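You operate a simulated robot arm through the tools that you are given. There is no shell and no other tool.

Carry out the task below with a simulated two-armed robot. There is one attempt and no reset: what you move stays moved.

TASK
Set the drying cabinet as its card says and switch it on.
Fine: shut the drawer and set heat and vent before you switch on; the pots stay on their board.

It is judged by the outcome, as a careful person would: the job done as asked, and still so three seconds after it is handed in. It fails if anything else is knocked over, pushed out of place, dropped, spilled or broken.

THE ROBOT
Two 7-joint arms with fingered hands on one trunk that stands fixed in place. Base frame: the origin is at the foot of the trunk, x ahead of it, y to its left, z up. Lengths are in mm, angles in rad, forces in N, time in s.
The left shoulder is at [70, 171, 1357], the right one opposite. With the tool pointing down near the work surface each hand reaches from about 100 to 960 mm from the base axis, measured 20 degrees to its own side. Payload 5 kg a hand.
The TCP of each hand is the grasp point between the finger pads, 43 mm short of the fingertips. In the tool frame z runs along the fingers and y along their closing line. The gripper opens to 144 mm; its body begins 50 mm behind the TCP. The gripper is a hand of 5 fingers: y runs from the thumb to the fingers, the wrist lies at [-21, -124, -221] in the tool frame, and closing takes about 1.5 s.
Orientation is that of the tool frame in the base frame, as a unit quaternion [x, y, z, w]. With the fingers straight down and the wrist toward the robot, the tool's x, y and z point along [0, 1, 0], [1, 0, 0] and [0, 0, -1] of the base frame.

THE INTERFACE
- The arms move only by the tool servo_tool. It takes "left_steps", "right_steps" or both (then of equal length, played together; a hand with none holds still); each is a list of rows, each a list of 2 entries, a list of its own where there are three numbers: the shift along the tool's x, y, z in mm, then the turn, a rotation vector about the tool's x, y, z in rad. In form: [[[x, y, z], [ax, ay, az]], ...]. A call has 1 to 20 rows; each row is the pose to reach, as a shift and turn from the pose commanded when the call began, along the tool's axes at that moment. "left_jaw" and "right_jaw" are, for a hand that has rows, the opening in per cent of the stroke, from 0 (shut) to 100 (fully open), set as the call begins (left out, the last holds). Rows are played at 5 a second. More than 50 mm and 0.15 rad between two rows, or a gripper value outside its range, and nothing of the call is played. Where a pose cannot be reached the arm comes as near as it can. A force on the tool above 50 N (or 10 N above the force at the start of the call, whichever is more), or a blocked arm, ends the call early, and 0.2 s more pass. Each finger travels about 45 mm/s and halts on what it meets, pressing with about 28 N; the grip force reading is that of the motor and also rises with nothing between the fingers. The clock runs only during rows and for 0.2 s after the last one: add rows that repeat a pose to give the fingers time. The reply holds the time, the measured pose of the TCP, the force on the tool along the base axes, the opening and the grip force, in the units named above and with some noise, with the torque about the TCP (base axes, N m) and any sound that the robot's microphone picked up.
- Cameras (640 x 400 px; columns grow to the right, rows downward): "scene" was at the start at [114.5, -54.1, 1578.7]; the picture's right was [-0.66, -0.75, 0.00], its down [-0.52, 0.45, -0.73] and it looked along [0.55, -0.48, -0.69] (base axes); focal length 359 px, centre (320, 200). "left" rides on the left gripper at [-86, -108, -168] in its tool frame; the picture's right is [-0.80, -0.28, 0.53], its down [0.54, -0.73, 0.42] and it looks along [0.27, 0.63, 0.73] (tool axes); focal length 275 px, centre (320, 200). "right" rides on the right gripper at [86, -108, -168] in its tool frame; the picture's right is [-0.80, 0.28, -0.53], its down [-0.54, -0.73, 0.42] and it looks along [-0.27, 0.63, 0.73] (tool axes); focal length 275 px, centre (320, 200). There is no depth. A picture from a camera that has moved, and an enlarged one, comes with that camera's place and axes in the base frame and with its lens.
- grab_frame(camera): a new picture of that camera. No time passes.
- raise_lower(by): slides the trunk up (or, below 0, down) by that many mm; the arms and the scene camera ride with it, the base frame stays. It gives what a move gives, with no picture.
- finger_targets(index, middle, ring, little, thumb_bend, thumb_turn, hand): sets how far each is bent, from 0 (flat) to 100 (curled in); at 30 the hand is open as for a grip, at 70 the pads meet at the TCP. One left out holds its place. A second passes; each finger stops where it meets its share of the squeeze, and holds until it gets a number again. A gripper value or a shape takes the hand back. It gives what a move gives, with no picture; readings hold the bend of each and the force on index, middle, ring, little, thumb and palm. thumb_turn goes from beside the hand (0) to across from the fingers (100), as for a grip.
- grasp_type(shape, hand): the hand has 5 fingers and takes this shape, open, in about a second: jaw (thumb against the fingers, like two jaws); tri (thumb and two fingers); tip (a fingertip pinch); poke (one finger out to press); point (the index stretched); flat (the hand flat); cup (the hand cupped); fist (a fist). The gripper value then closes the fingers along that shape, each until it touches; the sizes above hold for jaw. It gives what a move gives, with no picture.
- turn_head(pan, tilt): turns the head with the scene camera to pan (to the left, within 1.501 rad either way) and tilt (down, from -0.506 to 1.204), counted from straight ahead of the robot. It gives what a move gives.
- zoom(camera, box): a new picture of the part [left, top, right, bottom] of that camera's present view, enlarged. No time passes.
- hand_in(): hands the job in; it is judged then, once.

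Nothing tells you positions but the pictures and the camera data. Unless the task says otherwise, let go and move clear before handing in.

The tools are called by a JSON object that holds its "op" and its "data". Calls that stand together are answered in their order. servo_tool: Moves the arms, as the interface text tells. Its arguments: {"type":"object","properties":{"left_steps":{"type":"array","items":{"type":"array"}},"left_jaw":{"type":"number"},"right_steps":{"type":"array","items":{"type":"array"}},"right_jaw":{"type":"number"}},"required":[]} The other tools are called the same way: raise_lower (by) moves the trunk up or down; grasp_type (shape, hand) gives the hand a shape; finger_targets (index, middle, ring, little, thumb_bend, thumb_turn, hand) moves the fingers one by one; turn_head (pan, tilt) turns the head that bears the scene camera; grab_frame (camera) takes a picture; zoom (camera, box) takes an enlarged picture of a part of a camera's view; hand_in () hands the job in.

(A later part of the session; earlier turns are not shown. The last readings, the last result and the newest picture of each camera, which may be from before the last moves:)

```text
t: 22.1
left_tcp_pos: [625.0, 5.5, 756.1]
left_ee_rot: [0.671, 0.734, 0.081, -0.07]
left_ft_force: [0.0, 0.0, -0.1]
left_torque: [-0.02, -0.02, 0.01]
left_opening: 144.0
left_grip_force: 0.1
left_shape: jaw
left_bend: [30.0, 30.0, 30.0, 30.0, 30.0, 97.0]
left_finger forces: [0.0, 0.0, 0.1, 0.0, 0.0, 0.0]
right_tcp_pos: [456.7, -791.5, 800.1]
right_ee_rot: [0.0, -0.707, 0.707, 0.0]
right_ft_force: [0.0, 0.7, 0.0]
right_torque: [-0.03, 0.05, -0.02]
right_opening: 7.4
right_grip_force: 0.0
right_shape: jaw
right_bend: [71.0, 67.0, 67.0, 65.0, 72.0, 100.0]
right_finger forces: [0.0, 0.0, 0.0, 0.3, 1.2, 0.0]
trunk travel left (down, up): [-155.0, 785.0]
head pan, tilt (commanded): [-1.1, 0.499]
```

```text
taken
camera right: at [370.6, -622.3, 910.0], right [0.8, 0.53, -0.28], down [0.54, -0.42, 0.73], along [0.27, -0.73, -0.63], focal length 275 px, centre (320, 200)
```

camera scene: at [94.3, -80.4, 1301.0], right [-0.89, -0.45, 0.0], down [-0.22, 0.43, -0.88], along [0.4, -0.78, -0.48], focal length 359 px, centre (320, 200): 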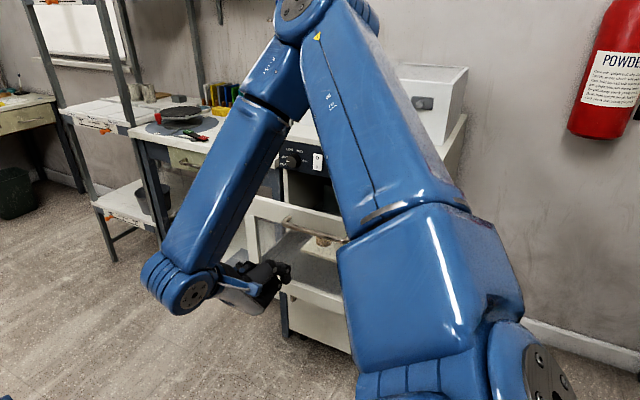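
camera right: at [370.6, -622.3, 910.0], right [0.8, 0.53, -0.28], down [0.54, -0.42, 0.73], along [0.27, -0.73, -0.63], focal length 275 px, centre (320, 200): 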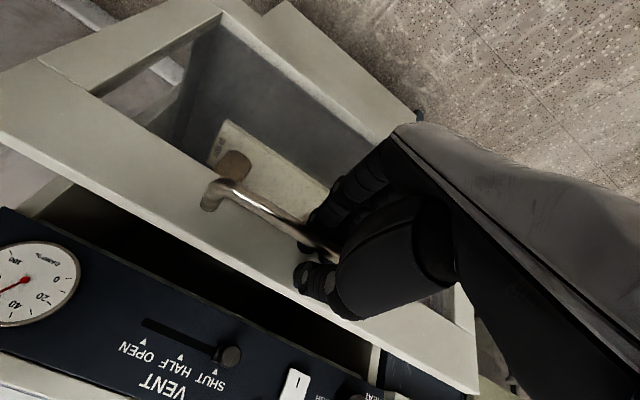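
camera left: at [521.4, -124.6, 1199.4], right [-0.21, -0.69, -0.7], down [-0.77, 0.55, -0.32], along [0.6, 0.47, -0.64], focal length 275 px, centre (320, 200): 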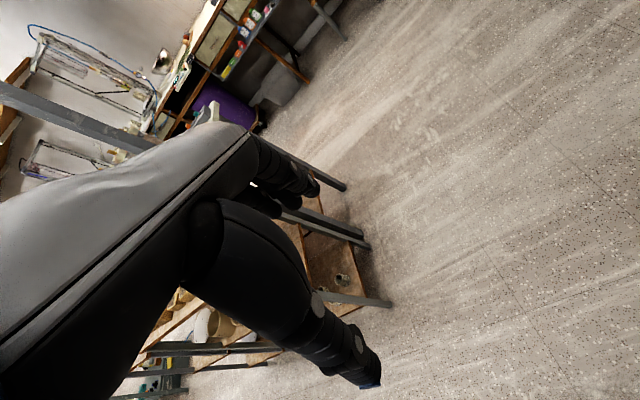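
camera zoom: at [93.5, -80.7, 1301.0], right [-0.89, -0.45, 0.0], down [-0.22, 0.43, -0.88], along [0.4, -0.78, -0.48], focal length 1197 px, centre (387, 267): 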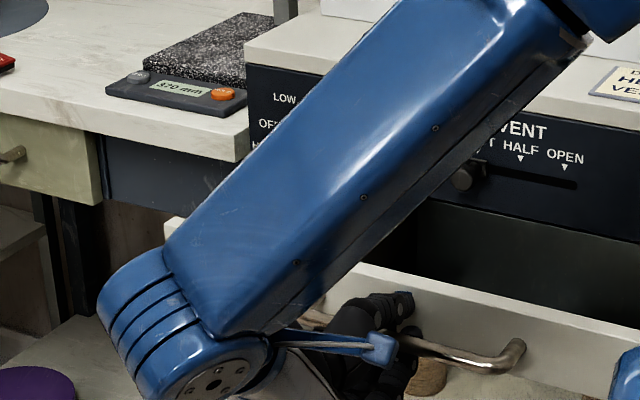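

The drawer moves with almost no resistance. I'll continue pushing another 80 mm at the same gentle pace.

{"op": "servo_tool", "data": {"right_steps": [[[0, 0, 4], [0, 0, 0]], [[0, 0, 9], [0, 0, 0]], [[0, 0, 15], [0, 0, 0]], [[0, 0, 21], [0, 0, 0]], [[0, 0, 27], [0, 0, 0]], [[0, 0, 33], [0, 0, 0]], [[0, 0, 39], [0, 0, 0]], [[0, 0, 45], [0, 0, 0]], [[0, 0, 51], [0, 0, 0]], [[0, 0, 57], [0, 0, 0]], [[0, 0, 63], [0, 0, 0]], [[0, 0, 69], [0, 0, 0]], [[0, 0, 75], [0, 0, 0]], [[0, 0, 80], [0, 0, 0]]]}}

{"op": "zoom", "data": {"camera": "scene", "box": [220, 120, 380, 240]}}

{"op": "grab_frame", "data": {"camera": "right"}}

```text
t: 25.1
left_tcp_pos: [623.0, 4.6, 756.9]
left_ee_rot: [0.671, 0.734, 0.081, -0.069]
left_ft_force: [0.0, -0.4, -0.7]
left_torque: [-0.05, -0.02, -0.02]
left_opening: 144.0
left_grip_force: 0.0
left_shape: jaw
left_bend: [30.0, 30.0, 30.0, 30.0, 30.0, 97.0]
left_finger forces: [0.0, 0.0, 0.0, 0.0, 0.0, 0.0]
right_tcp_pos: [456.0, -871.7, 801.9]
right_ee_rot: [0.001, 0.707, -0.707, -0.001]
right_ft_force: [0.1, 1.3, -1.4]
right_torque: [-0.03, 0.01, -0.01]
right_opening: 7.6
right_grip_force: 0.1
right_shape: jaw
right_bend: [71.0, 67.0, 67.0, 65.0, 72.0, 100.0]
right_finger forces: [0.0, 0.0, 0.0, 0.5, 0.9, 0.0]
trunk travel left (down, up): [-155.0, 785.0]
head pan, tilt (commanded): [-1.1, 0.499]
```

```text
3.33 times, centred on (300, 180) of scene
camera zoom: at [93.5, -80.8, 1301.0], right [-0.89, -0.45, 0.0], down [-0.22, 0.43, -0.88], along [0.4, -0.78, -0.48], focal length 1197 px, centre (387, 267)
```

zoom: 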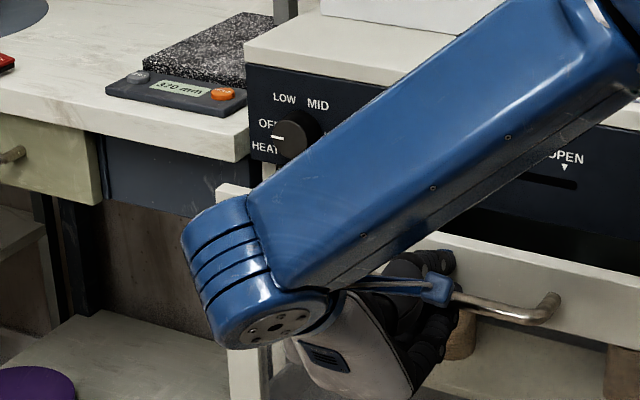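

```text
taken
camera right: at [370.6, -702.7, 910.1], right [0.8, 0.53, -0.28], down [0.54, -0.42, 0.73], along [0.27, -0.73, -0.63], focal length 275 px, centre (320, 200)
```

right: 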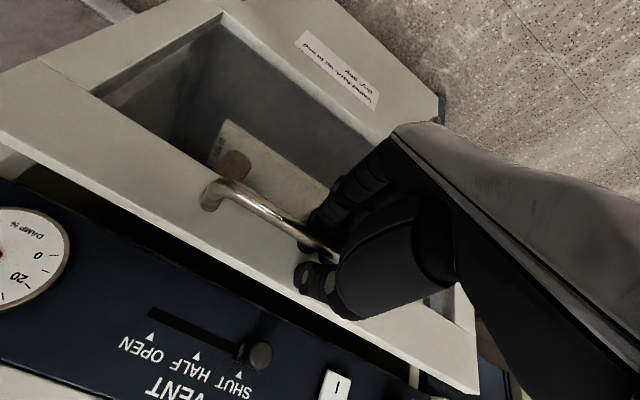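

The drawer is nearly in, and I notice a paper note on the lower cabinet front. I'll read it before going on.

{"op": "zoom", "data": {"camera": "right", "box": [280, 20, 400, 120]}}

{"op": "zoom", "data": {"camera": "right", "box": [180, 100, 372, 220]}}

```text
4.00 times, centred on (340, 70) of right
camera zoom: at [370.6, -702.7, 910.1], right [0.8, 0.53, -0.28], down [0.54, -0.42, 0.73], along [0.27, -0.73, -0.63], focal length 1101 px, centre (240, 720)
```

zoom: 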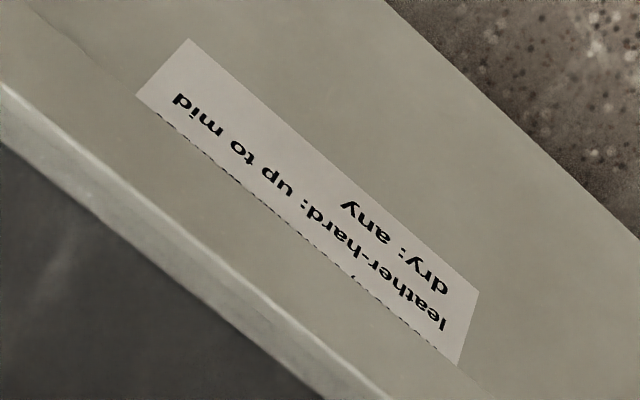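

```text
3.33 times, centred on (276, 160) of right
camera zoom: at [370.6, -702.7, 910.1], right [0.8, 0.53, -0.28], down [0.54, -0.42, 0.73], along [0.27, -0.73, -0.63], focal length 918 px, centre (467, 333)
```

zoom: 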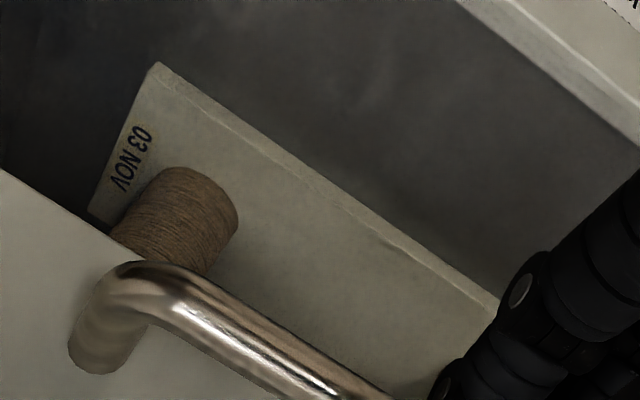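

The note only gives heat limits ("leather-hard: up to mid, dry: any"), which is consistent with LOW on the card. I'll keep pushing slowly until the drawer seats.

{"op": "servo_tool", "data": {"right_steps": [[[0, 0, 4], [0, 0, 0]], [[0, 0, 8], [0, 0, 0]], [[0, 0, 12], [0, 0, 0]], [[0, 0, 16], [0, 0, 0]], [[0, 0, 20], [0, 0, 0]], [[0, 0, 24], [0, 0, 0]], [[0, 0, 28], [0, 0, 0]], [[0, 0, 32], [0, 0, 0]], [[0, 0, 36], [0, 0, 0]], [[0, 0, 40], [0, 0, 0]], [[0, 0, 43], [0, 0, 0]], [[0, 0, 46], [0, 0, 0]], [[0, 0, 49], [0, 0, 0]], [[0, 0, 52], [0, 0, 0]], [[0, 0, 54], [0, 0, 0]], [[0, 0, 56], [0, 0, 0]], [[0, 0, 58], [0, 0, 0]], [[0, 0, 60], [0, 0, 0]]]}}

{"op": "zoom", "data": {"camera": "scene", "box": [240, 110, 400, 230]}}

{"op": "grab_frame", "data": {"camera": "right"}}

```text
t: 28.9
left_tcp_pos: [623.3, 5.1, 755.5]
left_ee_rot: [0.671, 0.734, 0.081, -0.069]
left_ft_force: [1.1, 0.1, -0.8]
left_torque: [0.01, 0.01, 0.02]
left_opening: 144.0
left_grip_force: 0.1
left_shape: jaw
left_bend: [30.0, 30.0, 30.0, 30.0, 30.0, 97.0]
left_finger forces: [0.1, 0.0, 0.1, 0.0, 0.1, 0.0]
right_tcp_pos: [456.2, -931.0, 799.6]
right_ee_rot: [-0.001, -0.707, 0.707, 0.0]
right_ft_force: [-0.4, 0.1, -0.9]
right_torque: [0.03, 0.03, 0.03]
right_opening: 7.1
right_grip_force: 0.1
right_shape: jaw
right_bend: [71.0, 67.0, 67.0, 65.0, 72.0, 100.0]
right_finger forces: [0.0, 0.0, 0.1, 0.4, 0.1, 0.0]
trunk travel left (down, up): [-155.0, 785.0]
head pan, tilt (commanded): [-1.1, 0.499]
```

```text
3.33 times, centred on (320, 170) of scene
camera zoom: at [93.6, -80.9, 1301.0], right [-0.89, -0.45, 0.0], down [-0.22, 0.43, -0.88], along [0.4, -0.78, -0.48], focal length 1197 px, centre (320, 300)
```

zoom: 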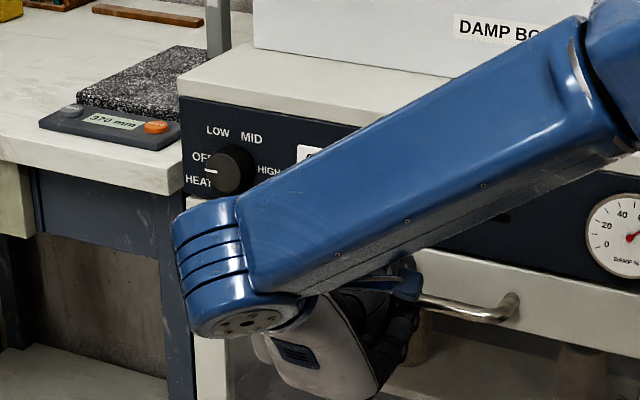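

```text
taken
camera right: at [370.5, -762.3, 909.9], right [0.8, 0.53, -0.28], down [0.54, -0.42, 0.73], along [0.27, -0.73, -0.63], focal length 275 px, centre (320, 200)
```

right: 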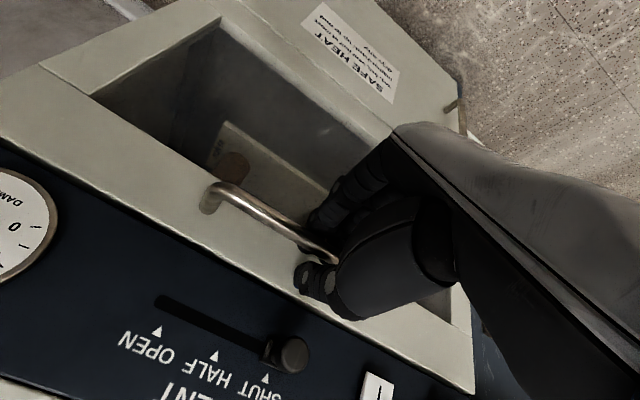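

Almost shut; I'll read the full SAFE HEAT note and push the last bit in very small steps until I feel resistance.

{"op": "zoom", "data": {"camera": "right", "box": [290, 0, 410, 110]}}

{"op": "servo_tool", "data": {"right_steps": [[[0, 0, 2], [0, 0, 0]], [[0, 0, 4], [0, 0, 0]], [[0, 0, 6], [0, 0, 0]], [[0, 0, 8], [0, 0, 0]], [[0, 0, 10], [0, 0, 0]], [[0, 0, 12], [0, 0, 0]], [[0, 0, 14], [0, 0, 0]], [[0, 0, 16], [0, 0, 0]], [[0, 0, 18], [0, 0, 0]], [[0, 0, 20], [0, 0, 0]]]}}

{"op": "grab_frame", "data": {"camera": "right"}}

```text
3.64 times, centred on (350, 55) of right
camera zoom: at [370.5, -762.3, 909.9], right [0.8, 0.53, -0.28], down [0.54, -0.42, 0.73], along [0.27, -0.73, -0.63], focal length 1001 px, centre (211, 727)
```

zoom: 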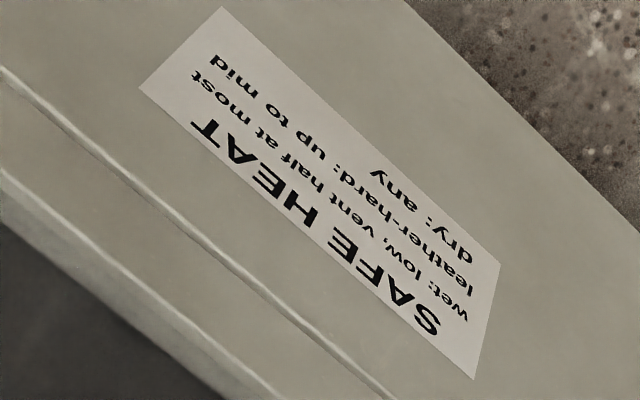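

```text
t: 30.3
left_tcp_pos: [625.0, 7.1, 757.0]
left_ee_rot: [0.671, 0.734, 0.081, -0.069]
left_ft_force: [0.0, 0.5, 0.3]
left_torque: [0.01, 0.0, 0.01]
left_opening: 143.7
left_grip_force: 0.1
left_shape: jaw
left_bend: [30.0, 30.0, 30.0, 30.0, 30.0, 97.0]
left_finger forces: [0.0, 0.0, 0.0, 0.0, 0.1, 0.0]
right_tcp_pos: [456.2, -934.4, 800.4]
right_ee_rot: [0.0, 0.71, -0.704, 0.002]
right_ft_force: [0.6, 37.1, 5.8]
right_torque: [-0.87, 0.06, -0.2]
right_opening: 8.6
right_grip_force: 0.1
right_shape: jaw
right_bend: [71.0, 67.0, 67.0, 65.0, 73.0, 100.0]
right_finger forces: [1.6, 0.0, 0.0, 0.3, 35.6, 0.1]
trunk travel left (down, up): [-155.0, 785.0]
head pan, tilt (commanded): [-1.1, 0.499]
stopped in row 6 (right hand): the force on the tool passed its limit at 52 N (the readings are from after the stop); the commanded pose is now the measured one
```

```text
taken
camera right: at [369.6, -768.9, 911.2], right [0.8, 0.54, -0.28], down [0.54, -0.43, 0.72], along [0.27, -0.73, -0.63], focal length 275 px, centre (320, 200)
```

right: 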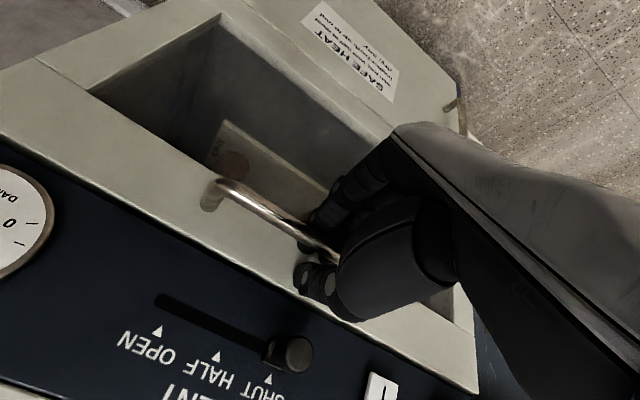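

The drawer hit its stop at about 50 N with the front flush with the panel, so it looks seated. I'll open the fingers partway to free the bar without disturbing it, and check.

{"op": "servo_tool", "data": {"right_steps": [[[0, 0, 0], [0, 0, 0]], [[0, 0, 0], [0, 0, 0]], [[0, 0, 0], [0, 0, 0]], [[0, 0, 0], [0, 0, 0]], [[0, 0, 0], [0, 0, 0]]], "right_jaw": 40}}

{"op": "grab_frame", "data": {"camera": "right"}}

{"op": "zoom", "data": {"camera": "scene", "box": [260, 140, 400, 230]}}

```text
t: 31.5
left_tcp_pos: [624.2, 6.1, 754.6]
left_ee_rot: [0.67, 0.734, 0.081, -0.069]
left_ft_force: [-0.6, -1.1, -1.1]
left_torque: [0.0, 0.0, 0.02]
left_opening: 143.6
left_grip_force: 0.1
left_shape: jaw
left_bend: [30.0, 30.0, 30.0, 30.0, 30.0, 97.0]
left_finger forces: [0.0, 0.1, 0.0, 0.0, 0.1, 0.0]
right_tcp_pos: [454.4, -937.0, 799.6]
right_ee_rot: [0.0, 0.709, -0.705, 0.0]
right_ft_force: [-0.2, 33.3, -2.6]
right_torque: [0.12, 0.04, -0.28]
right_opening: 52.8
right_grip_force: 0.1
right_shape: jaw
right_bend: [75.0, 49.0, 47.0, 44.0, 78.0, 100.0]
right_finger forces: [15.4, 0.0, 0.0, 0.1, 17.6, 0.0]
trunk travel left (down, up): [-155.0, 785.0]
head pan, tilt (commanded): [-1.1, 0.499]
```

```text
taken
camera right: at [369.8, -770.6, 909.9], right [0.8, 0.54, -0.28], down [0.54, -0.43, 0.72], along [0.27, -0.73, -0.63], focal length 275 px, centre (320, 200)
```

right: 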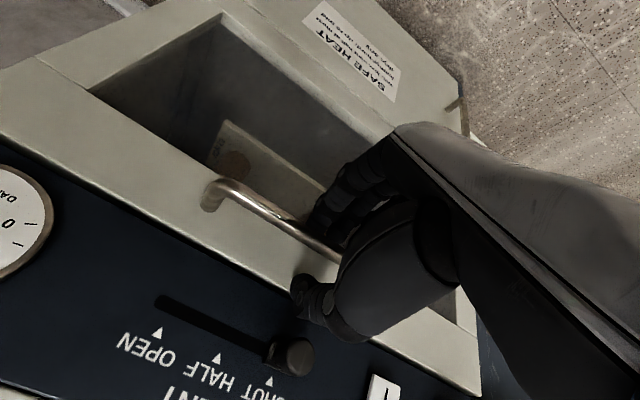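

```text
4.44 times, centred on (330, 185) of scene
camera zoom: at [93.8, -78.2, 1301.1], right [-0.89, -0.45, 0.0], down [-0.22, 0.42, -0.88], along [0.4, -0.78, -0.48], focal length 1596 px, centre (276, 267)
```

zoom: 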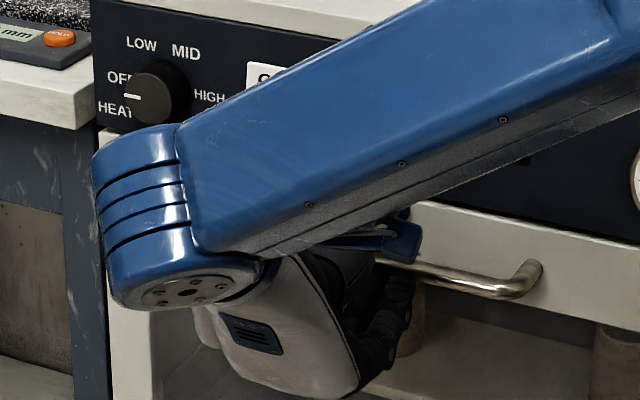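

The fingers are still pressing lightly against the drawer front. I'll open the index away from under the bar before retracting, so it can't hook the handle.

{"op": "finger_targets", "data": {"hand": "right", "index": 38, "middle": 38, "ring": 38, "little": 38}}

{"op": "grab_frame", "data": {"camera": "right"}}

```text
t: 31.9
left_tcp_pos: [624.6, 6.2, 756.1]
left_ee_rot: [0.671, 0.733, 0.083, -0.069]
left_ft_force: [-0.7, 0.6, 0.7]
left_torque: [-0.01, -0.05, -0.02]
left_opening: 143.7
left_grip_force: 0.0
left_shape: jaw
left_bend: [30.0, 30.0, 30.0, 30.0, 30.0, 97.0]
left_finger forces: [0.0, 0.0, 0.0, 0.0, 0.1, 0.1]
right_tcp_pos: [454.3, -935.6, 796.6]
right_ee_rot: [-0.001, 0.713, -0.702, 0.001]
right_ft_force: [1.3, 18.9, 0.3]
right_torque: [-0.73, -0.01, 0.02]
right_opening: 74.4
right_grip_force: 9.6
right_shape: fingers
right_bend: [41.0, 38.0, 38.0, 38.0, 74.0, 100.0]
right_finger forces: [0.1, 0.1, 0.0, 0.1, 19.1, 0.0]
trunk travel left (down, up): [-155.0, 785.0]
head pan, tilt (commanded): [-1.1, 0.499]
stopped (right hand): the force on the tool passed its limit at 52 N (the readings are from after the stop); the commanded pose is now the measured one
```

```text
taken
camera right: at [367.9, -769.2, 908.3], right [0.8, 0.54, -0.27], down [0.54, -0.43, 0.72], along [0.27, -0.72, -0.64], focal length 275 px, centre (320, 200)
```

right: 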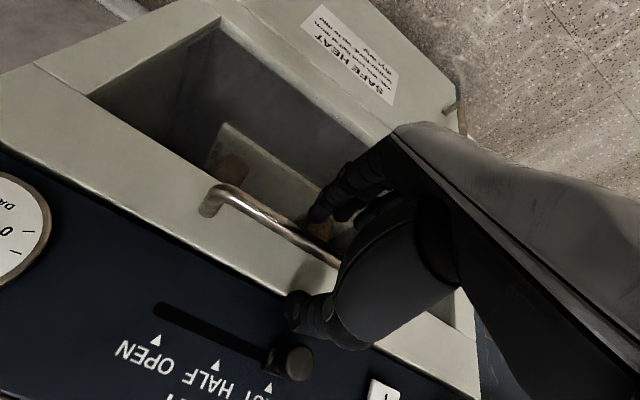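

The fingers are now well open below the bar and the thumb is above it. I'll retract slowly straight back and watch the drawer.

{"op": "servo_tool", "data": {"right_steps": [[[0, 0, -5], [0, 0, 0]], [[0, 0, -10], [0, 0, 0]], [[0, 0, -15], [0, 0, 0]], [[0, 0, -20], [0, 0, 0]], [[0, 0, -30], [0, 0, 0]], [[0, 0, -40], [0, 0, 0]], [[0, 0, -55], [0, 0, 0]], [[0, 0, -70], [0, 0, 0]], [[0, 0, -90], [0, 0, 0]], [[0, 0, -110], [0, 0, 0]]]}}

{"op": "grab_frame", "data": {"camera": "right"}}

{"op": "zoom", "data": {"camera": "scene", "box": [240, 110, 400, 230]}}

```text
t: 34.0
left_tcp_pos: [624.6, 5.4, 755.8]
left_ee_rot: [0.67, 0.734, 0.081, -0.071]
left_ft_force: [0.3, 0.9, 0.1]
left_torque: [-0.02, 0.01, 0.01]
left_opening: 144.0
left_grip_force: 0.0
left_shape: jaw
left_bend: [30.0, 30.0, 30.0, 30.0, 30.0, 97.0]
left_finger forces: [0.1, 0.1, 0.0, 0.1, 0.0, 0.1]
right_tcp_pos: [453.7, -826.2, 795.8]
right_ee_rot: [-0.001, 0.713, -0.701, 0.0]
right_ft_force: [-0.6, 0.2, 0.3]
right_torque: [-0.03, -0.04, -0.02]
right_opening: 93.1
right_grip_force: 0.1
right_shape: fingers
right_bend: [38.0, 38.0, 38.0, 38.0, 73.0, 100.0]
right_finger forces: [0.0, 0.0, 0.1, 0.1, 0.0, 0.2]
trunk travel left (down, up): [-155.0, 785.0]
head pan, tilt (commanded): [-1.1, 0.499]
```

```text
taken
camera right: at [368.6, -660.8, 907.7], right [0.8, 0.54, -0.28], down [0.54, -0.43, 0.72], along [0.27, -0.72, -0.64], focal length 275 px, centre (320, 200)
```

right: 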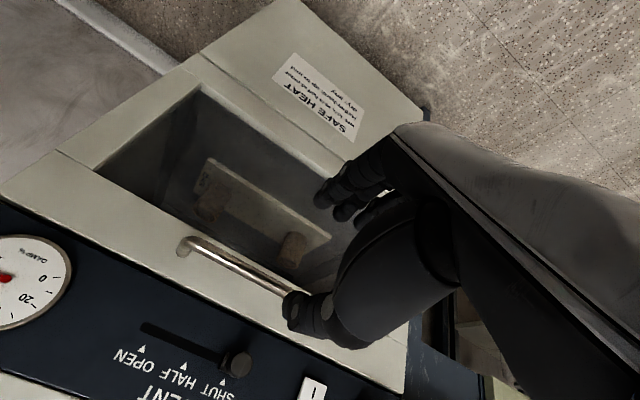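

```text
3.33 times, centred on (320, 170) of scene
camera zoom: at [93.6, -80.7, 1301.1], right [-0.89, -0.45, 0.0], down [-0.22, 0.43, -0.88], along [0.4, -0.78, -0.48], focal length 1197 px, centre (320, 300)
```

zoom: 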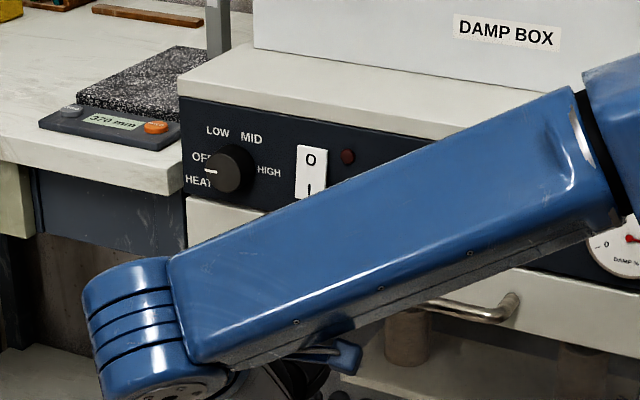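

The drawer stayed shut and both pots still stand on the board. Next I'll do the vent slider; I'll back off slightly, take the fingertip-pinch shape and look at its geometry.

{"op": "servo_tool", "data": {"right_steps": [[[0, 0, -20], [0, 0, 0]], [[0, 0, -40], [0.0, 0, 0]], [[0, 0, -60], [0, 0, 0]]]}}

{"op": "grasp_type", "data": {"hand": "right", "shape": "tip"}}

{"op": "grab_frame", "data": {"camera": "right"}}

{"op": "zoom", "data": {"camera": "scene", "box": [220, 140, 400, 270]}}

```text
t: 34.9
left_tcp_pos: [624.1, 4.4, 755.8]
left_ee_rot: [0.671, 0.734, 0.082, -0.069]
left_ft_force: [-0.5, 0.3, -0.8]
left_torque: [-0.03, 0.0, 0.01]
left_opening: 144.0
left_grip_force: 0.1
left_shape: jaw
left_bend: [30.0, 30.0, 30.0, 30.0, 30.0, 97.0]
left_finger forces: [0.1, 0.0, 0.0, 0.0, 0.1, 0.1]
right_tcp_pos: [454.1, -767.1, 796.8]
right_ee_rot: [0.0, 0.713, -0.701, 0.0]
right_ft_force: [-0.1, 1.2, 1.1]
right_torque: [0.01, -0.03, 0.0]
right_opening: 93.0
right_grip_force: 0.0
right_shape: fingers
right_bend: [38.0, 38.0, 38.0, 38.0, 73.0, 100.0]
right_finger forces: [0.0, 0.1, 0.0, 0.1, 0.0, 0.0]
trunk travel left (down, up): [-155.0, 785.0]
head pan, tilt (commanded): [-1.1, 0.499]
```

```text
t: 35.8
left_tcp_pos: [623.7, 5.1, 754.9]
left_ee_rot: [0.67, 0.734, 0.082, -0.071]
left_ft_force: [-0.2, -0.7, -0.6]
left_torque: [0.01, 0.02, -0.01]
left_opening: 143.6
left_grip_force: 0.1
left_shape: jaw
left_bend: [30.0, 30.0, 30.0, 30.0, 30.0, 97.0]
left_finger forces: [0.0, 0.1, 0.0, 0.0, 0.0, 0.0]
right_tcp_pos: [454.3, -767.7, 796.7]
right_ee_rot: [0.0, 0.713, -0.701, -0.001]
right_ft_force: [0.4, 0.5, -0.3]
right_torque: [0.03, 0.0, -0.04]
right_opening: 143.4
right_grip_force: 0.0
right_shape: tip
right_bend: [30.0, 98.0, 99.0, 99.0, 30.0, 98.0]
right_finger forces: [0.0, 0.0, 0.0, 0.1, 0.1, 0.0]
trunk travel left (down, up): [-155.0, 785.0]
head pan, tilt (commanded): [-1.1, 0.499]
```

```text
taken
camera right: at [368.5, -600.9, 908.8], right [0.8, 0.54, -0.28], down [0.54, -0.43, 0.72], along [0.27, -0.72, -0.64], focal length 275 px, centre (320, 200)
```

right: 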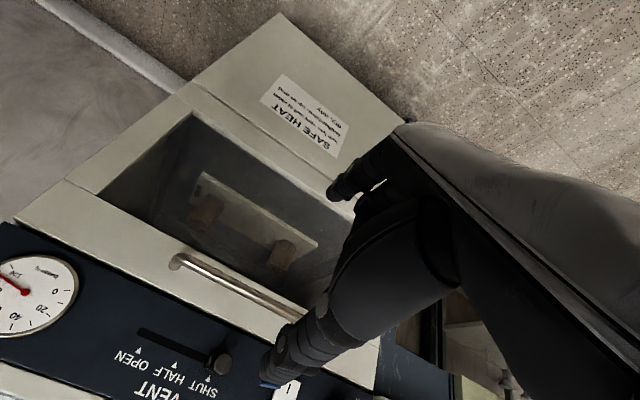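

```text
3.08 times, centred on (310, 205) of scene
camera zoom: at [93.6, -80.7, 1301.0], right [-0.89, -0.45, 0.0], down [-0.22, 0.43, -0.88], along [0.4, -0.78, -0.48], focal length 1105 px, centre (351, 185)
```

zoom: 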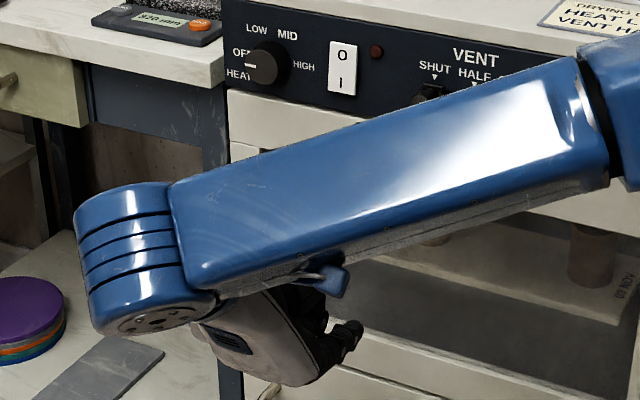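

The pinch shape uses index and thumb only, which suits the slider and knob. I'll raise the hand to slider height in front of the slider knob with a partial opening, then look.

{"op": "servo_tool", "data": {"right_steps": [[[-3, -25, 0], [0, 0, 0]], [[-5, -50, 0], [0, 0, 0]], [[-7, -77, 0], [0, 0, 0]], [[-7, -77, 25], [0, 0, 0]], [[-7, -77, 50], [0, 0, 0]], [[-7, -77, 75], [0, 0, 0]], [[-7, -77, 85], [0, 0, 0]], [[-7, -77, 85], [0, 0, 0]]], "right_jaw": 45}}

{"op": "grab_frame", "data": {"camera": "right"}}

{"op": "zoom", "data": {"camera": "right", "box": [160, 200, 400, 400]}}

```text
t: 37.5
left_tcp_pos: [624.7, 4.6, 756.1]
left_ee_rot: [0.67, 0.734, 0.082, -0.07]
left_ft_force: [0.8, -0.9, 0.7]
left_torque: [0.01, -0.04, 0.01]
left_opening: 144.0
left_grip_force: 0.1
left_shape: jaw
left_bend: [30.0, 30.0, 30.0, 30.0, 30.0, 97.0]
left_finger forces: [0.0, 0.1, 0.0, 0.1, 0.0, 0.0]
right_tcp_pos: [461.2, -853.6, 873.3]
right_ee_rot: [-0.001, 0.713, -0.701, 0.0]
right_ft_force: [0.1, -0.3, -0.1]
right_torque: [0.04, 0.02, -0.01]
right_opening: 65.5
right_grip_force: 0.1
right_shape: tip
right_bend: [73.0, 98.0, 99.0, 99.0, 72.0, 100.0]
right_finger forces: [0.1, 0.1, 0.1, 0.0, 0.0, 0.1]
trunk travel left (down, up): [-155.0, 785.0]
head pan, tilt (commanded): [-1.1, 0.499]
```

```text
taken
camera right: at [375.9, -687.8, 984.7], right [0.8, 0.54, -0.28], down [0.54, -0.43, 0.72], along [0.27, -0.72, -0.64], focal length 275 px, centre (320, 200)
```

right: 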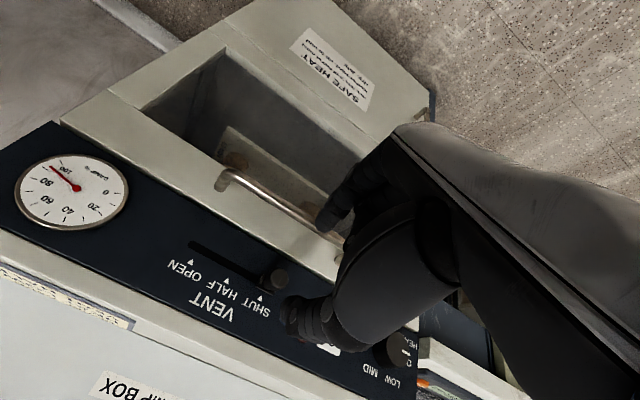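

```text
2.00 times, centred on (280, 300) of right
camera zoom: at [375.9, -687.8, 984.7], right [0.8, 0.54, -0.28], down [0.54, -0.43, 0.72], along [0.27, -0.72, -0.64], focal length 551 px, centre (400, 0)
```

zoom: 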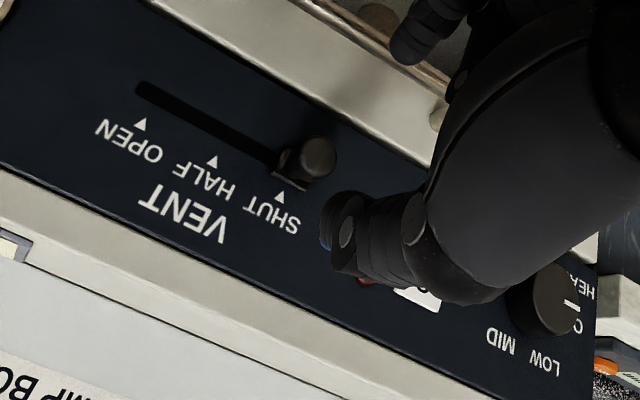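

The slider cap lines up with the TCP (cap ≈ [463, -950, 873]); the damp gauge also rose, which fits the drawer being shut. I'll move forward so the fingertips straddle the slider cap.

{"op": "servo_tool", "data": {"right_steps": [[[0, 0, 12], [0, 0, 0]], [[0, 0, 24], [0, 0, 0]], [[0, 0, 36], [0, 0, 0]], [[0, 0, 46], [0, 0, 0]], [[0, 0, 54], [0, 0, 0]], [[0, 0, 60], [0, 0, 0]], [[0, 0, 64], [0, 0, 0]], [[0, 0, 68], [0, 0, 0]]]}}

{"op": "zoom", "data": {"camera": "right", "box": [160, 200, 400, 400]}}

{"op": "grab_frame", "data": {"camera": "scene"}}

```text
t: 39.4
left_tcp_pos: [624.0, 4.2, 755.2]
left_ee_rot: [0.671, 0.733, 0.082, -0.071]
left_ft_force: [-0.1, -0.3, 0.1]
left_torque: [-0.01, 0.04, 0.03]
left_opening: 143.7
left_grip_force: 0.0
left_shape: jaw
left_bend: [30.0, 30.0, 30.0, 30.0, 30.0, 97.0]
left_finger forces: [0.0, 0.0, 0.1, 0.0, 0.0, 0.0]
right_tcp_pos: [461.8, -922.9, 871.2]
right_ee_rot: [-0.001, 0.713, -0.701, 0.0]
right_ft_force: [-0.1, -0.8, 0.2]
right_torque: [0.01, 0.02, -0.02]
right_opening: 65.4
right_grip_force: 0.0
right_shape: tip
right_bend: [73.0, 98.0, 99.0, 99.0, 72.0, 100.0]
right_finger forces: [0.0, 0.0, 0.0, 0.0, 0.1, 0.0]
trunk travel left (down, up): [-155.0, 785.0]
head pan, tilt (commanded): [-1.1, 0.499]
```

```text
2.00 times, centred on (280, 300) of right
camera zoom: at [375.9, -755.1, 983.3], right [0.8, 0.54, -0.28], down [0.54, -0.43, 0.72], along [0.27, -0.72, -0.64], focal length 551 px, centre (400, 0)
```

zoom: 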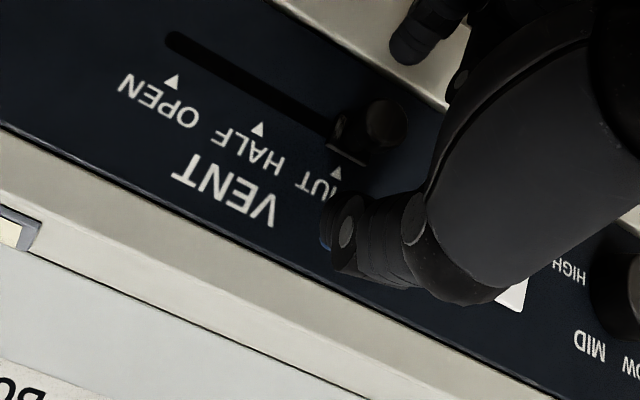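

```text
taken
camera scene: at [93.6, -80.8, 1301.0], right [-0.89, -0.45, 0.0], down [-0.22, 0.43, -0.88], along [0.4, -0.78, -0.48], focal length 359 px, centre (320, 200)
```

scene: 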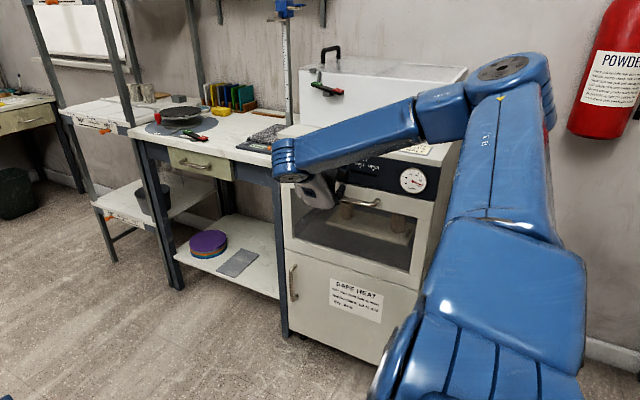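

The fingertips straddle the slider cap. I'll close the pinch on it.

{"op": "servo_tool", "data": {"right_steps": [[[0, 0, 0], [0, 0, 0]], [[0, 0, 0], [0, 0, 0]], [[0, 0, 0], [0, 0, 0]], [[0, 0, 0], [0, 0, 0]], [[0, 0, 0], [0, 0, 0]], [[0, 0, 0], [0, 0, 0]], [[0, 0, 0], [0, 0, 0]]], "right_jaw": 5}}

{"op": "zoom", "data": {"camera": "right", "box": [160, 200, 400, 400]}}

{"op": "zoom", "data": {"camera": "scene", "box": [270, 110, 450, 230]}}

```text
t: 41.0
left_tcp_pos: [624.6, 4.0, 756.3]
left_ee_rot: [0.671, 0.734, 0.082, -0.07]
left_ft_force: [0.1, 0.9, -0.4]
left_torque: [-0.01, -0.02, 0.02]
left_opening: 143.9
left_grip_force: 0.0
left_shape: jaw
left_bend: [30.0, 30.0, 30.0, 30.0, 30.0, 97.0]
left_finger forces: [0.1, 0.1, 0.0, 0.0, 0.0, 0.0]
right_tcp_pos: [461.3, -921.5, 872.4]
right_ee_rot: [-0.002, 0.713, -0.701, 0.001]
right_ft_force: [-0.6, 0.6, 5.7]
right_torque: [-0.18, -0.01, -0.01]
right_opening: 12.2
right_grip_force: 28.6
right_shape: tip
right_bend: [71.0, 100.0, 100.0, 100.0, 72.0, 100.0]
right_finger forces: [23.9, 0.0, 0.0, 0.0, 28.4, 0.0]
trunk travel left (down, up): [-155.0, 785.0]
head pan, tilt (commanded): [-1.1, 0.499]
```

```text
2.00 times, centred on (280, 300) of right
camera zoom: at [375.7, -754.7, 983.9], right [0.8, 0.54, -0.28], down [0.54, -0.43, 0.72], along [0.27, -0.72, -0.64], focal length 551 px, centre (400, 0)
```

zoom: 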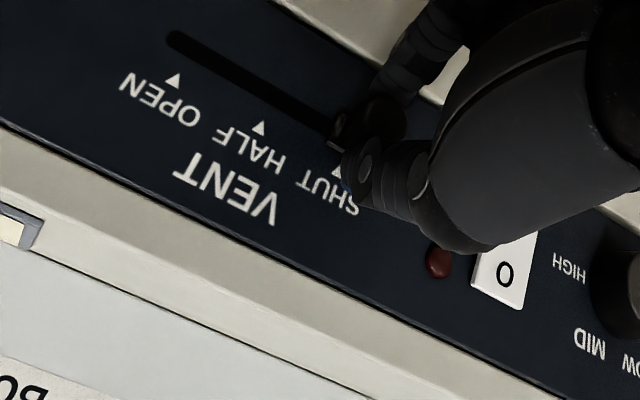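

```text
3.33 times, centred on (360, 170) of scene
camera zoom: at [93.3, -80.3, 1301.1], right [-0.89, -0.45, 0.0], down [-0.22, 0.43, -0.88], along [0.4, -0.78, -0.48], focal length 1197 px, centre (187, 300)
```

zoom: 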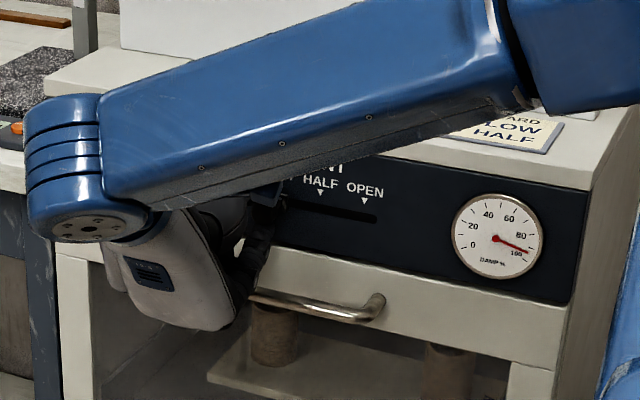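

The slider is gripped. SHUT is at x≈460 and HALF at x≈421, so I'll slide it 39.5 mm toward -x (tool +x).

{"op": "servo_tool", "data": {"right_steps": [[[5, 0, 0], [0, 0, 0]], [[10, 0, 0], [0, 0, 0]], [[15, 0, 0], [0, 0, 0]], [[20, 0, 0], [0, 0, 0]], [[25, 0, 0], [0, 0, 0]], [[30, 0, 0], [0, 0, 0]], [[34, 0, 0], [0, 0, 0]], [[37, 0, 0], [0, 0, 0]], [[39.5, 0, 0], [0, 0, 0]], [[39.5, 0, 0], [0, 0, 0]]]}}

{"op": "zoom", "data": {"camera": "right", "box": [160, 200, 400, 400]}}

{"op": "zoom", "data": {"camera": "scene", "box": [270, 110, 450, 230]}}

```text
t: 43.1
left_tcp_pos: [623.9, 5.3, 755.6]
left_ee_rot: [0.671, 0.734, 0.083, -0.07]
left_ft_force: [-0.9, -0.1, -0.2]
left_torque: [0.03, 0.01, 0.02]
left_opening: 143.6
left_grip_force: 0.1
left_shape: jaw
left_bend: [30.0, 30.0, 30.0, 30.0, 30.0, 97.0]
left_finger forces: [0.0, 0.1, 0.0, 0.0, 0.1, 0.0]
right_tcp_pos: [422.7, -922.5, 871.6]
right_ee_rot: [-0.001, 0.713, -0.701, 0.0]
right_ft_force: [-0.6, -1.8, 5.6]
right_torque: [-0.22, 0.0, 0.02]
right_opening: 12.4
right_grip_force: 27.7
right_shape: tip
right_bend: [71.0, 100.0, 100.0, 100.0, 72.0, 100.0]
right_finger forces: [23.8, 0.0, 0.0, 0.0, 29.7, 0.0]
trunk travel left (down, up): [-155.0, 785.0]
head pan, tilt (commanded): [-1.1, 0.499]
```

```text
2.00 times, centred on (280, 300) of right
camera zoom: at [336.2, -754.7, 983.8], right [0.8, 0.54, -0.28], down [0.54, -0.43, 0.72], along [0.27, -0.72, -0.64], focal length 551 px, centre (400, 0)
```

zoom: 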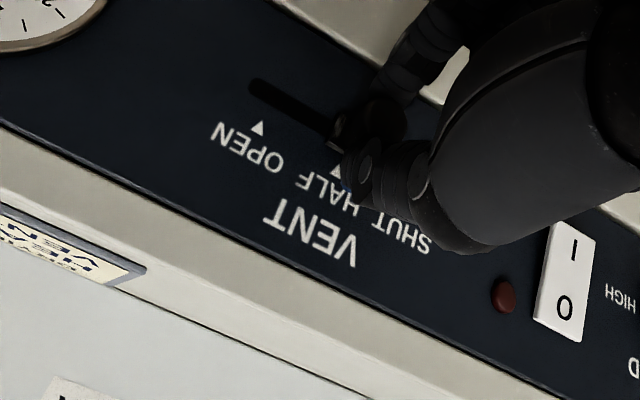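

```text
3.33 times, centred on (360, 170) of scene
camera zoom: at [93.2, -80.1, 1301.1], right [-0.89, -0.45, 0.0], down [-0.22, 0.43, -0.88], along [0.4, -0.78, -0.48], focal length 1197 px, centre (187, 300)
```

zoom: 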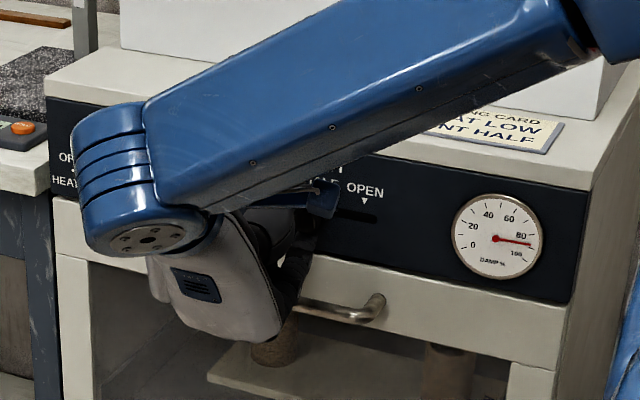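

The slider now sits under HALF just as it sat under SHUT before. I'll release it and back straight out.

{"op": "servo_tool", "data": {"right_steps": [[[0, 0, 0], [0, 0, 0]], [[0, 0, 0], [0, 0, 0]], [[0, 0, 0], [0, 0, 0]], [[0, 0, 0], [0, 0, 0]], [[0, 0, 0], [0, 0, 0]], [[0, 0, -10], [0, 0, 0]], [[0, 0, -25], [0, 0, 0]], [[0, 0, -45], [0, 0, 0]], [[0, 0, -65], [0, 0, 0]], [[0, 0, -85], [0, 0, 0]], [[0, 0, -105], [0, 0, 0]]], "right_jaw": 45}}

{"op": "zoom", "data": {"camera": "right", "box": [120, 150, 400, 350]}}

{"op": "zoom", "data": {"camera": "scene", "box": [270, 110, 450, 230]}}

```text
t: 45.5
left_tcp_pos: [625.0, 3.7, 756.0]
left_ee_rot: [0.671, 0.734, 0.082, -0.071]
left_ft_force: [0.9, 0.7, 0.2]
left_torque: [0.02, -0.01, 0.02]
left_opening: 143.9
left_grip_force: 0.1
left_shape: jaw
left_bend: [30.0, 30.0, 30.0, 30.0, 30.0, 97.0]
left_finger forces: [0.0, 0.0, 0.1, 0.0, 0.0, 0.0]
right_tcp_pos: [422.0, -817.1, 874.0]
right_ee_rot: [-0.001, 0.712, -0.702, 0.0]
right_ft_force: [-0.7, 0.0, -0.4]
right_torque: [-0.03, -0.03, -0.02]
right_opening: 64.3
right_grip_force: 0.0
right_shape: tip
right_bend: [73.0, 98.0, 99.0, 99.0, 72.0, 100.0]
right_finger forces: [0.0, 0.1, 0.0, 0.0, 0.0, 0.0]
trunk travel left (down, up): [-155.0, 785.0]
head pan, tilt (commanded): [-1.1, 0.499]
```

```text
2.00 times, centred on (260, 250) of right
camera zoom: at [336.1, -649.7, 985.5], right [0.8, 0.54, -0.28], down [0.54, -0.43, 0.72], along [0.27, -0.72, -0.64], focal length 551 px, centre (440, 100)
```

zoom: 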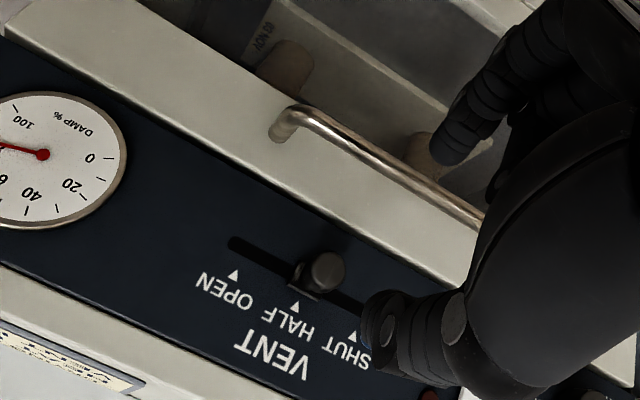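

```text
3.33 times, centred on (360, 170) of scene
camera zoom: at [93.6, -80.5, 1301.1], right [-0.89, -0.45, 0.0], down [-0.22, 0.43, -0.88], along [0.4, -0.78, -0.48], focal length 1197 px, centre (187, 300)
```

zoom: 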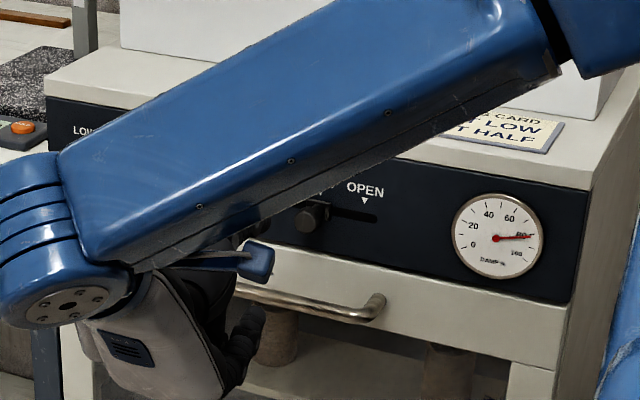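

The slider rests at HALF. Now the heat knob at about [638, -960, 874]: I'll back to a safe distance, shift over to it and roll the hand +45° about its axis so that a 60° clockwise turn stays within reach.

{"op": "servo_tool", "data": {"right_steps": [[[-27, 0, 0], [0.002, 0, 0.098]], [[-54, 0, 0], [0.004, 0, 0.196]], [[-81, 0, 0], [0.006, 0, 0.294]], [[-108, 0, 0], [0.008, 0, 0.392]], [[-135, 0, 0], [0.01, 0, 0.49]], [[-162, 0, 0], [0.012, 0, 0.588]], [[-189, 0, 0], [0.014, 0, 0.686]], [[-216, 0, 0], [0.015, 0, 0.785]], [[-216, 0, 0], [0.015, 0, 0.785]]], "right_jaw": 60}}

{"op": "grab_frame", "data": {"camera": "right"}}

{"op": "grab_frame", "data": {"camera": "scene"}}

```text
t: 47.5
left_tcp_pos: [625.1, 5.0, 756.0]
left_ee_rot: [0.67, 0.734, 0.082, -0.071]
left_ft_force: [0.6, -0.7, -0.7]
left_torque: [-0.01, 0.0, -0.02]
left_opening: 144.0
left_grip_force: 0.1
left_shape: jaw
left_bend: [30.0, 30.0, 30.0, 30.0, 30.0, 97.0]
left_finger forces: [0.0, 0.0, 0.0, 0.0, 0.0, 0.0]
right_tcp_pos: [637.4, -815.4, 873.9]
right_ee_rot: [-0.272, -0.653, 0.654, -0.269]
right_ft_force: [-0.8, 0.4, -0.1]
right_torque: [-0.01, 0.0, 0.0]
right_opening: 85.9
right_grip_force: 0.0
right_shape: tip
right_bend: [29.0, 98.0, 99.0, 99.0, 66.0, 100.0]
right_finger forces: [0.0, 0.1, 0.0, 0.0, 0.1, 0.0]
trunk travel left (down, up): [-155.0, 785.0]
head pan, tilt (commanded): [-1.1, 0.499]
```

```text
taken
camera right: at [501.8, -647.4, 890.5], right [0.77, 0.53, 0.36], down [-0.13, -0.42, 0.9], along [0.63, -0.73, -0.26], focal length 275 px, centre (320, 200)
```

right: 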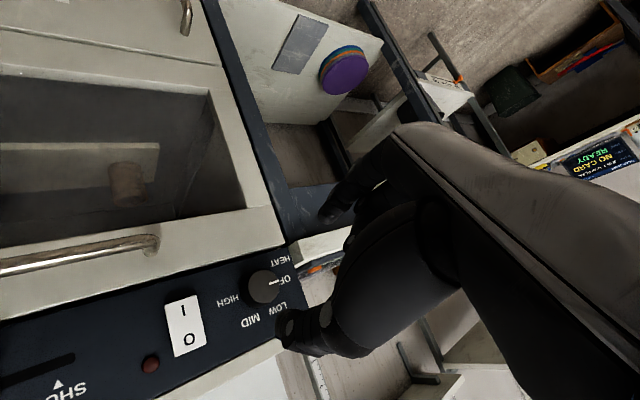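

```text
taken
camera scene: at [93.1, -80.5, 1301.1], right [-0.89, -0.45, 0.0], down [-0.22, 0.43, -0.88], along [0.4, -0.78, -0.48], focal length 359 px, centre (320, 200)
```

scene: 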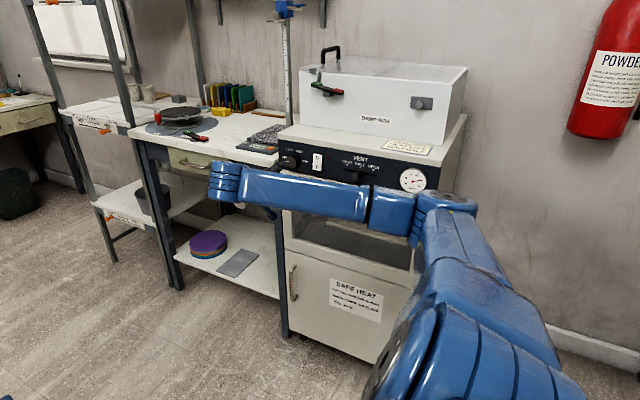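

Both cameras now see the knob clearly. I'll zoom in to fix its centre and the pointer.

{"op": "zoom", "data": {"camera": "right", "box": [200, 220, 360, 360]}}

{"op": "zoom", "data": {"camera": "scene", "box": [270, 130, 350, 190]}}

{"op": "zoom", "data": {"camera": "scene", "box": [310, 140, 440, 220]}}

```text
2.86 times, centred on (280, 290) of right
camera zoom: at [501.8, -647.4, 890.5], right [0.77, 0.53, 0.36], down [-0.13, -0.42, 0.9], along [0.63, -0.73, -0.26], focal length 786 px, centre (434, -57)
```

zoom: 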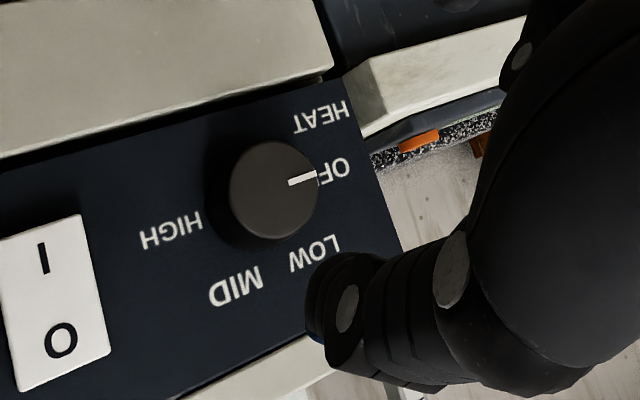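

```text
6.67 times, centred on (310, 160) of scene
camera zoom: at [93.1, -80.5, 1301.1], right [-0.89, -0.45, 0.0], down [-0.22, 0.43, -0.88], along [0.4, -0.78, -0.48], focal length 2394 px, centre (387, 467)
```

zoom: 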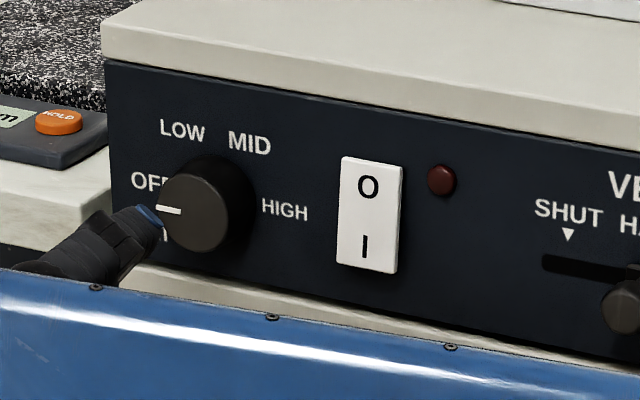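

```text
4.92 times, centred on (375, 180) of scene
camera zoom: at [93.1, -80.5, 1301.1], right [-0.89, -0.45, 0.0], down [-0.22, 0.43, -0.88], along [0.4, -0.78, -0.48], focal length 1768 px, centre (49, 298)
```

zoom: 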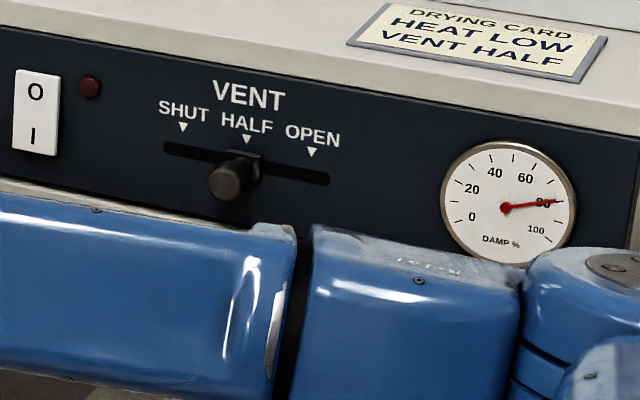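

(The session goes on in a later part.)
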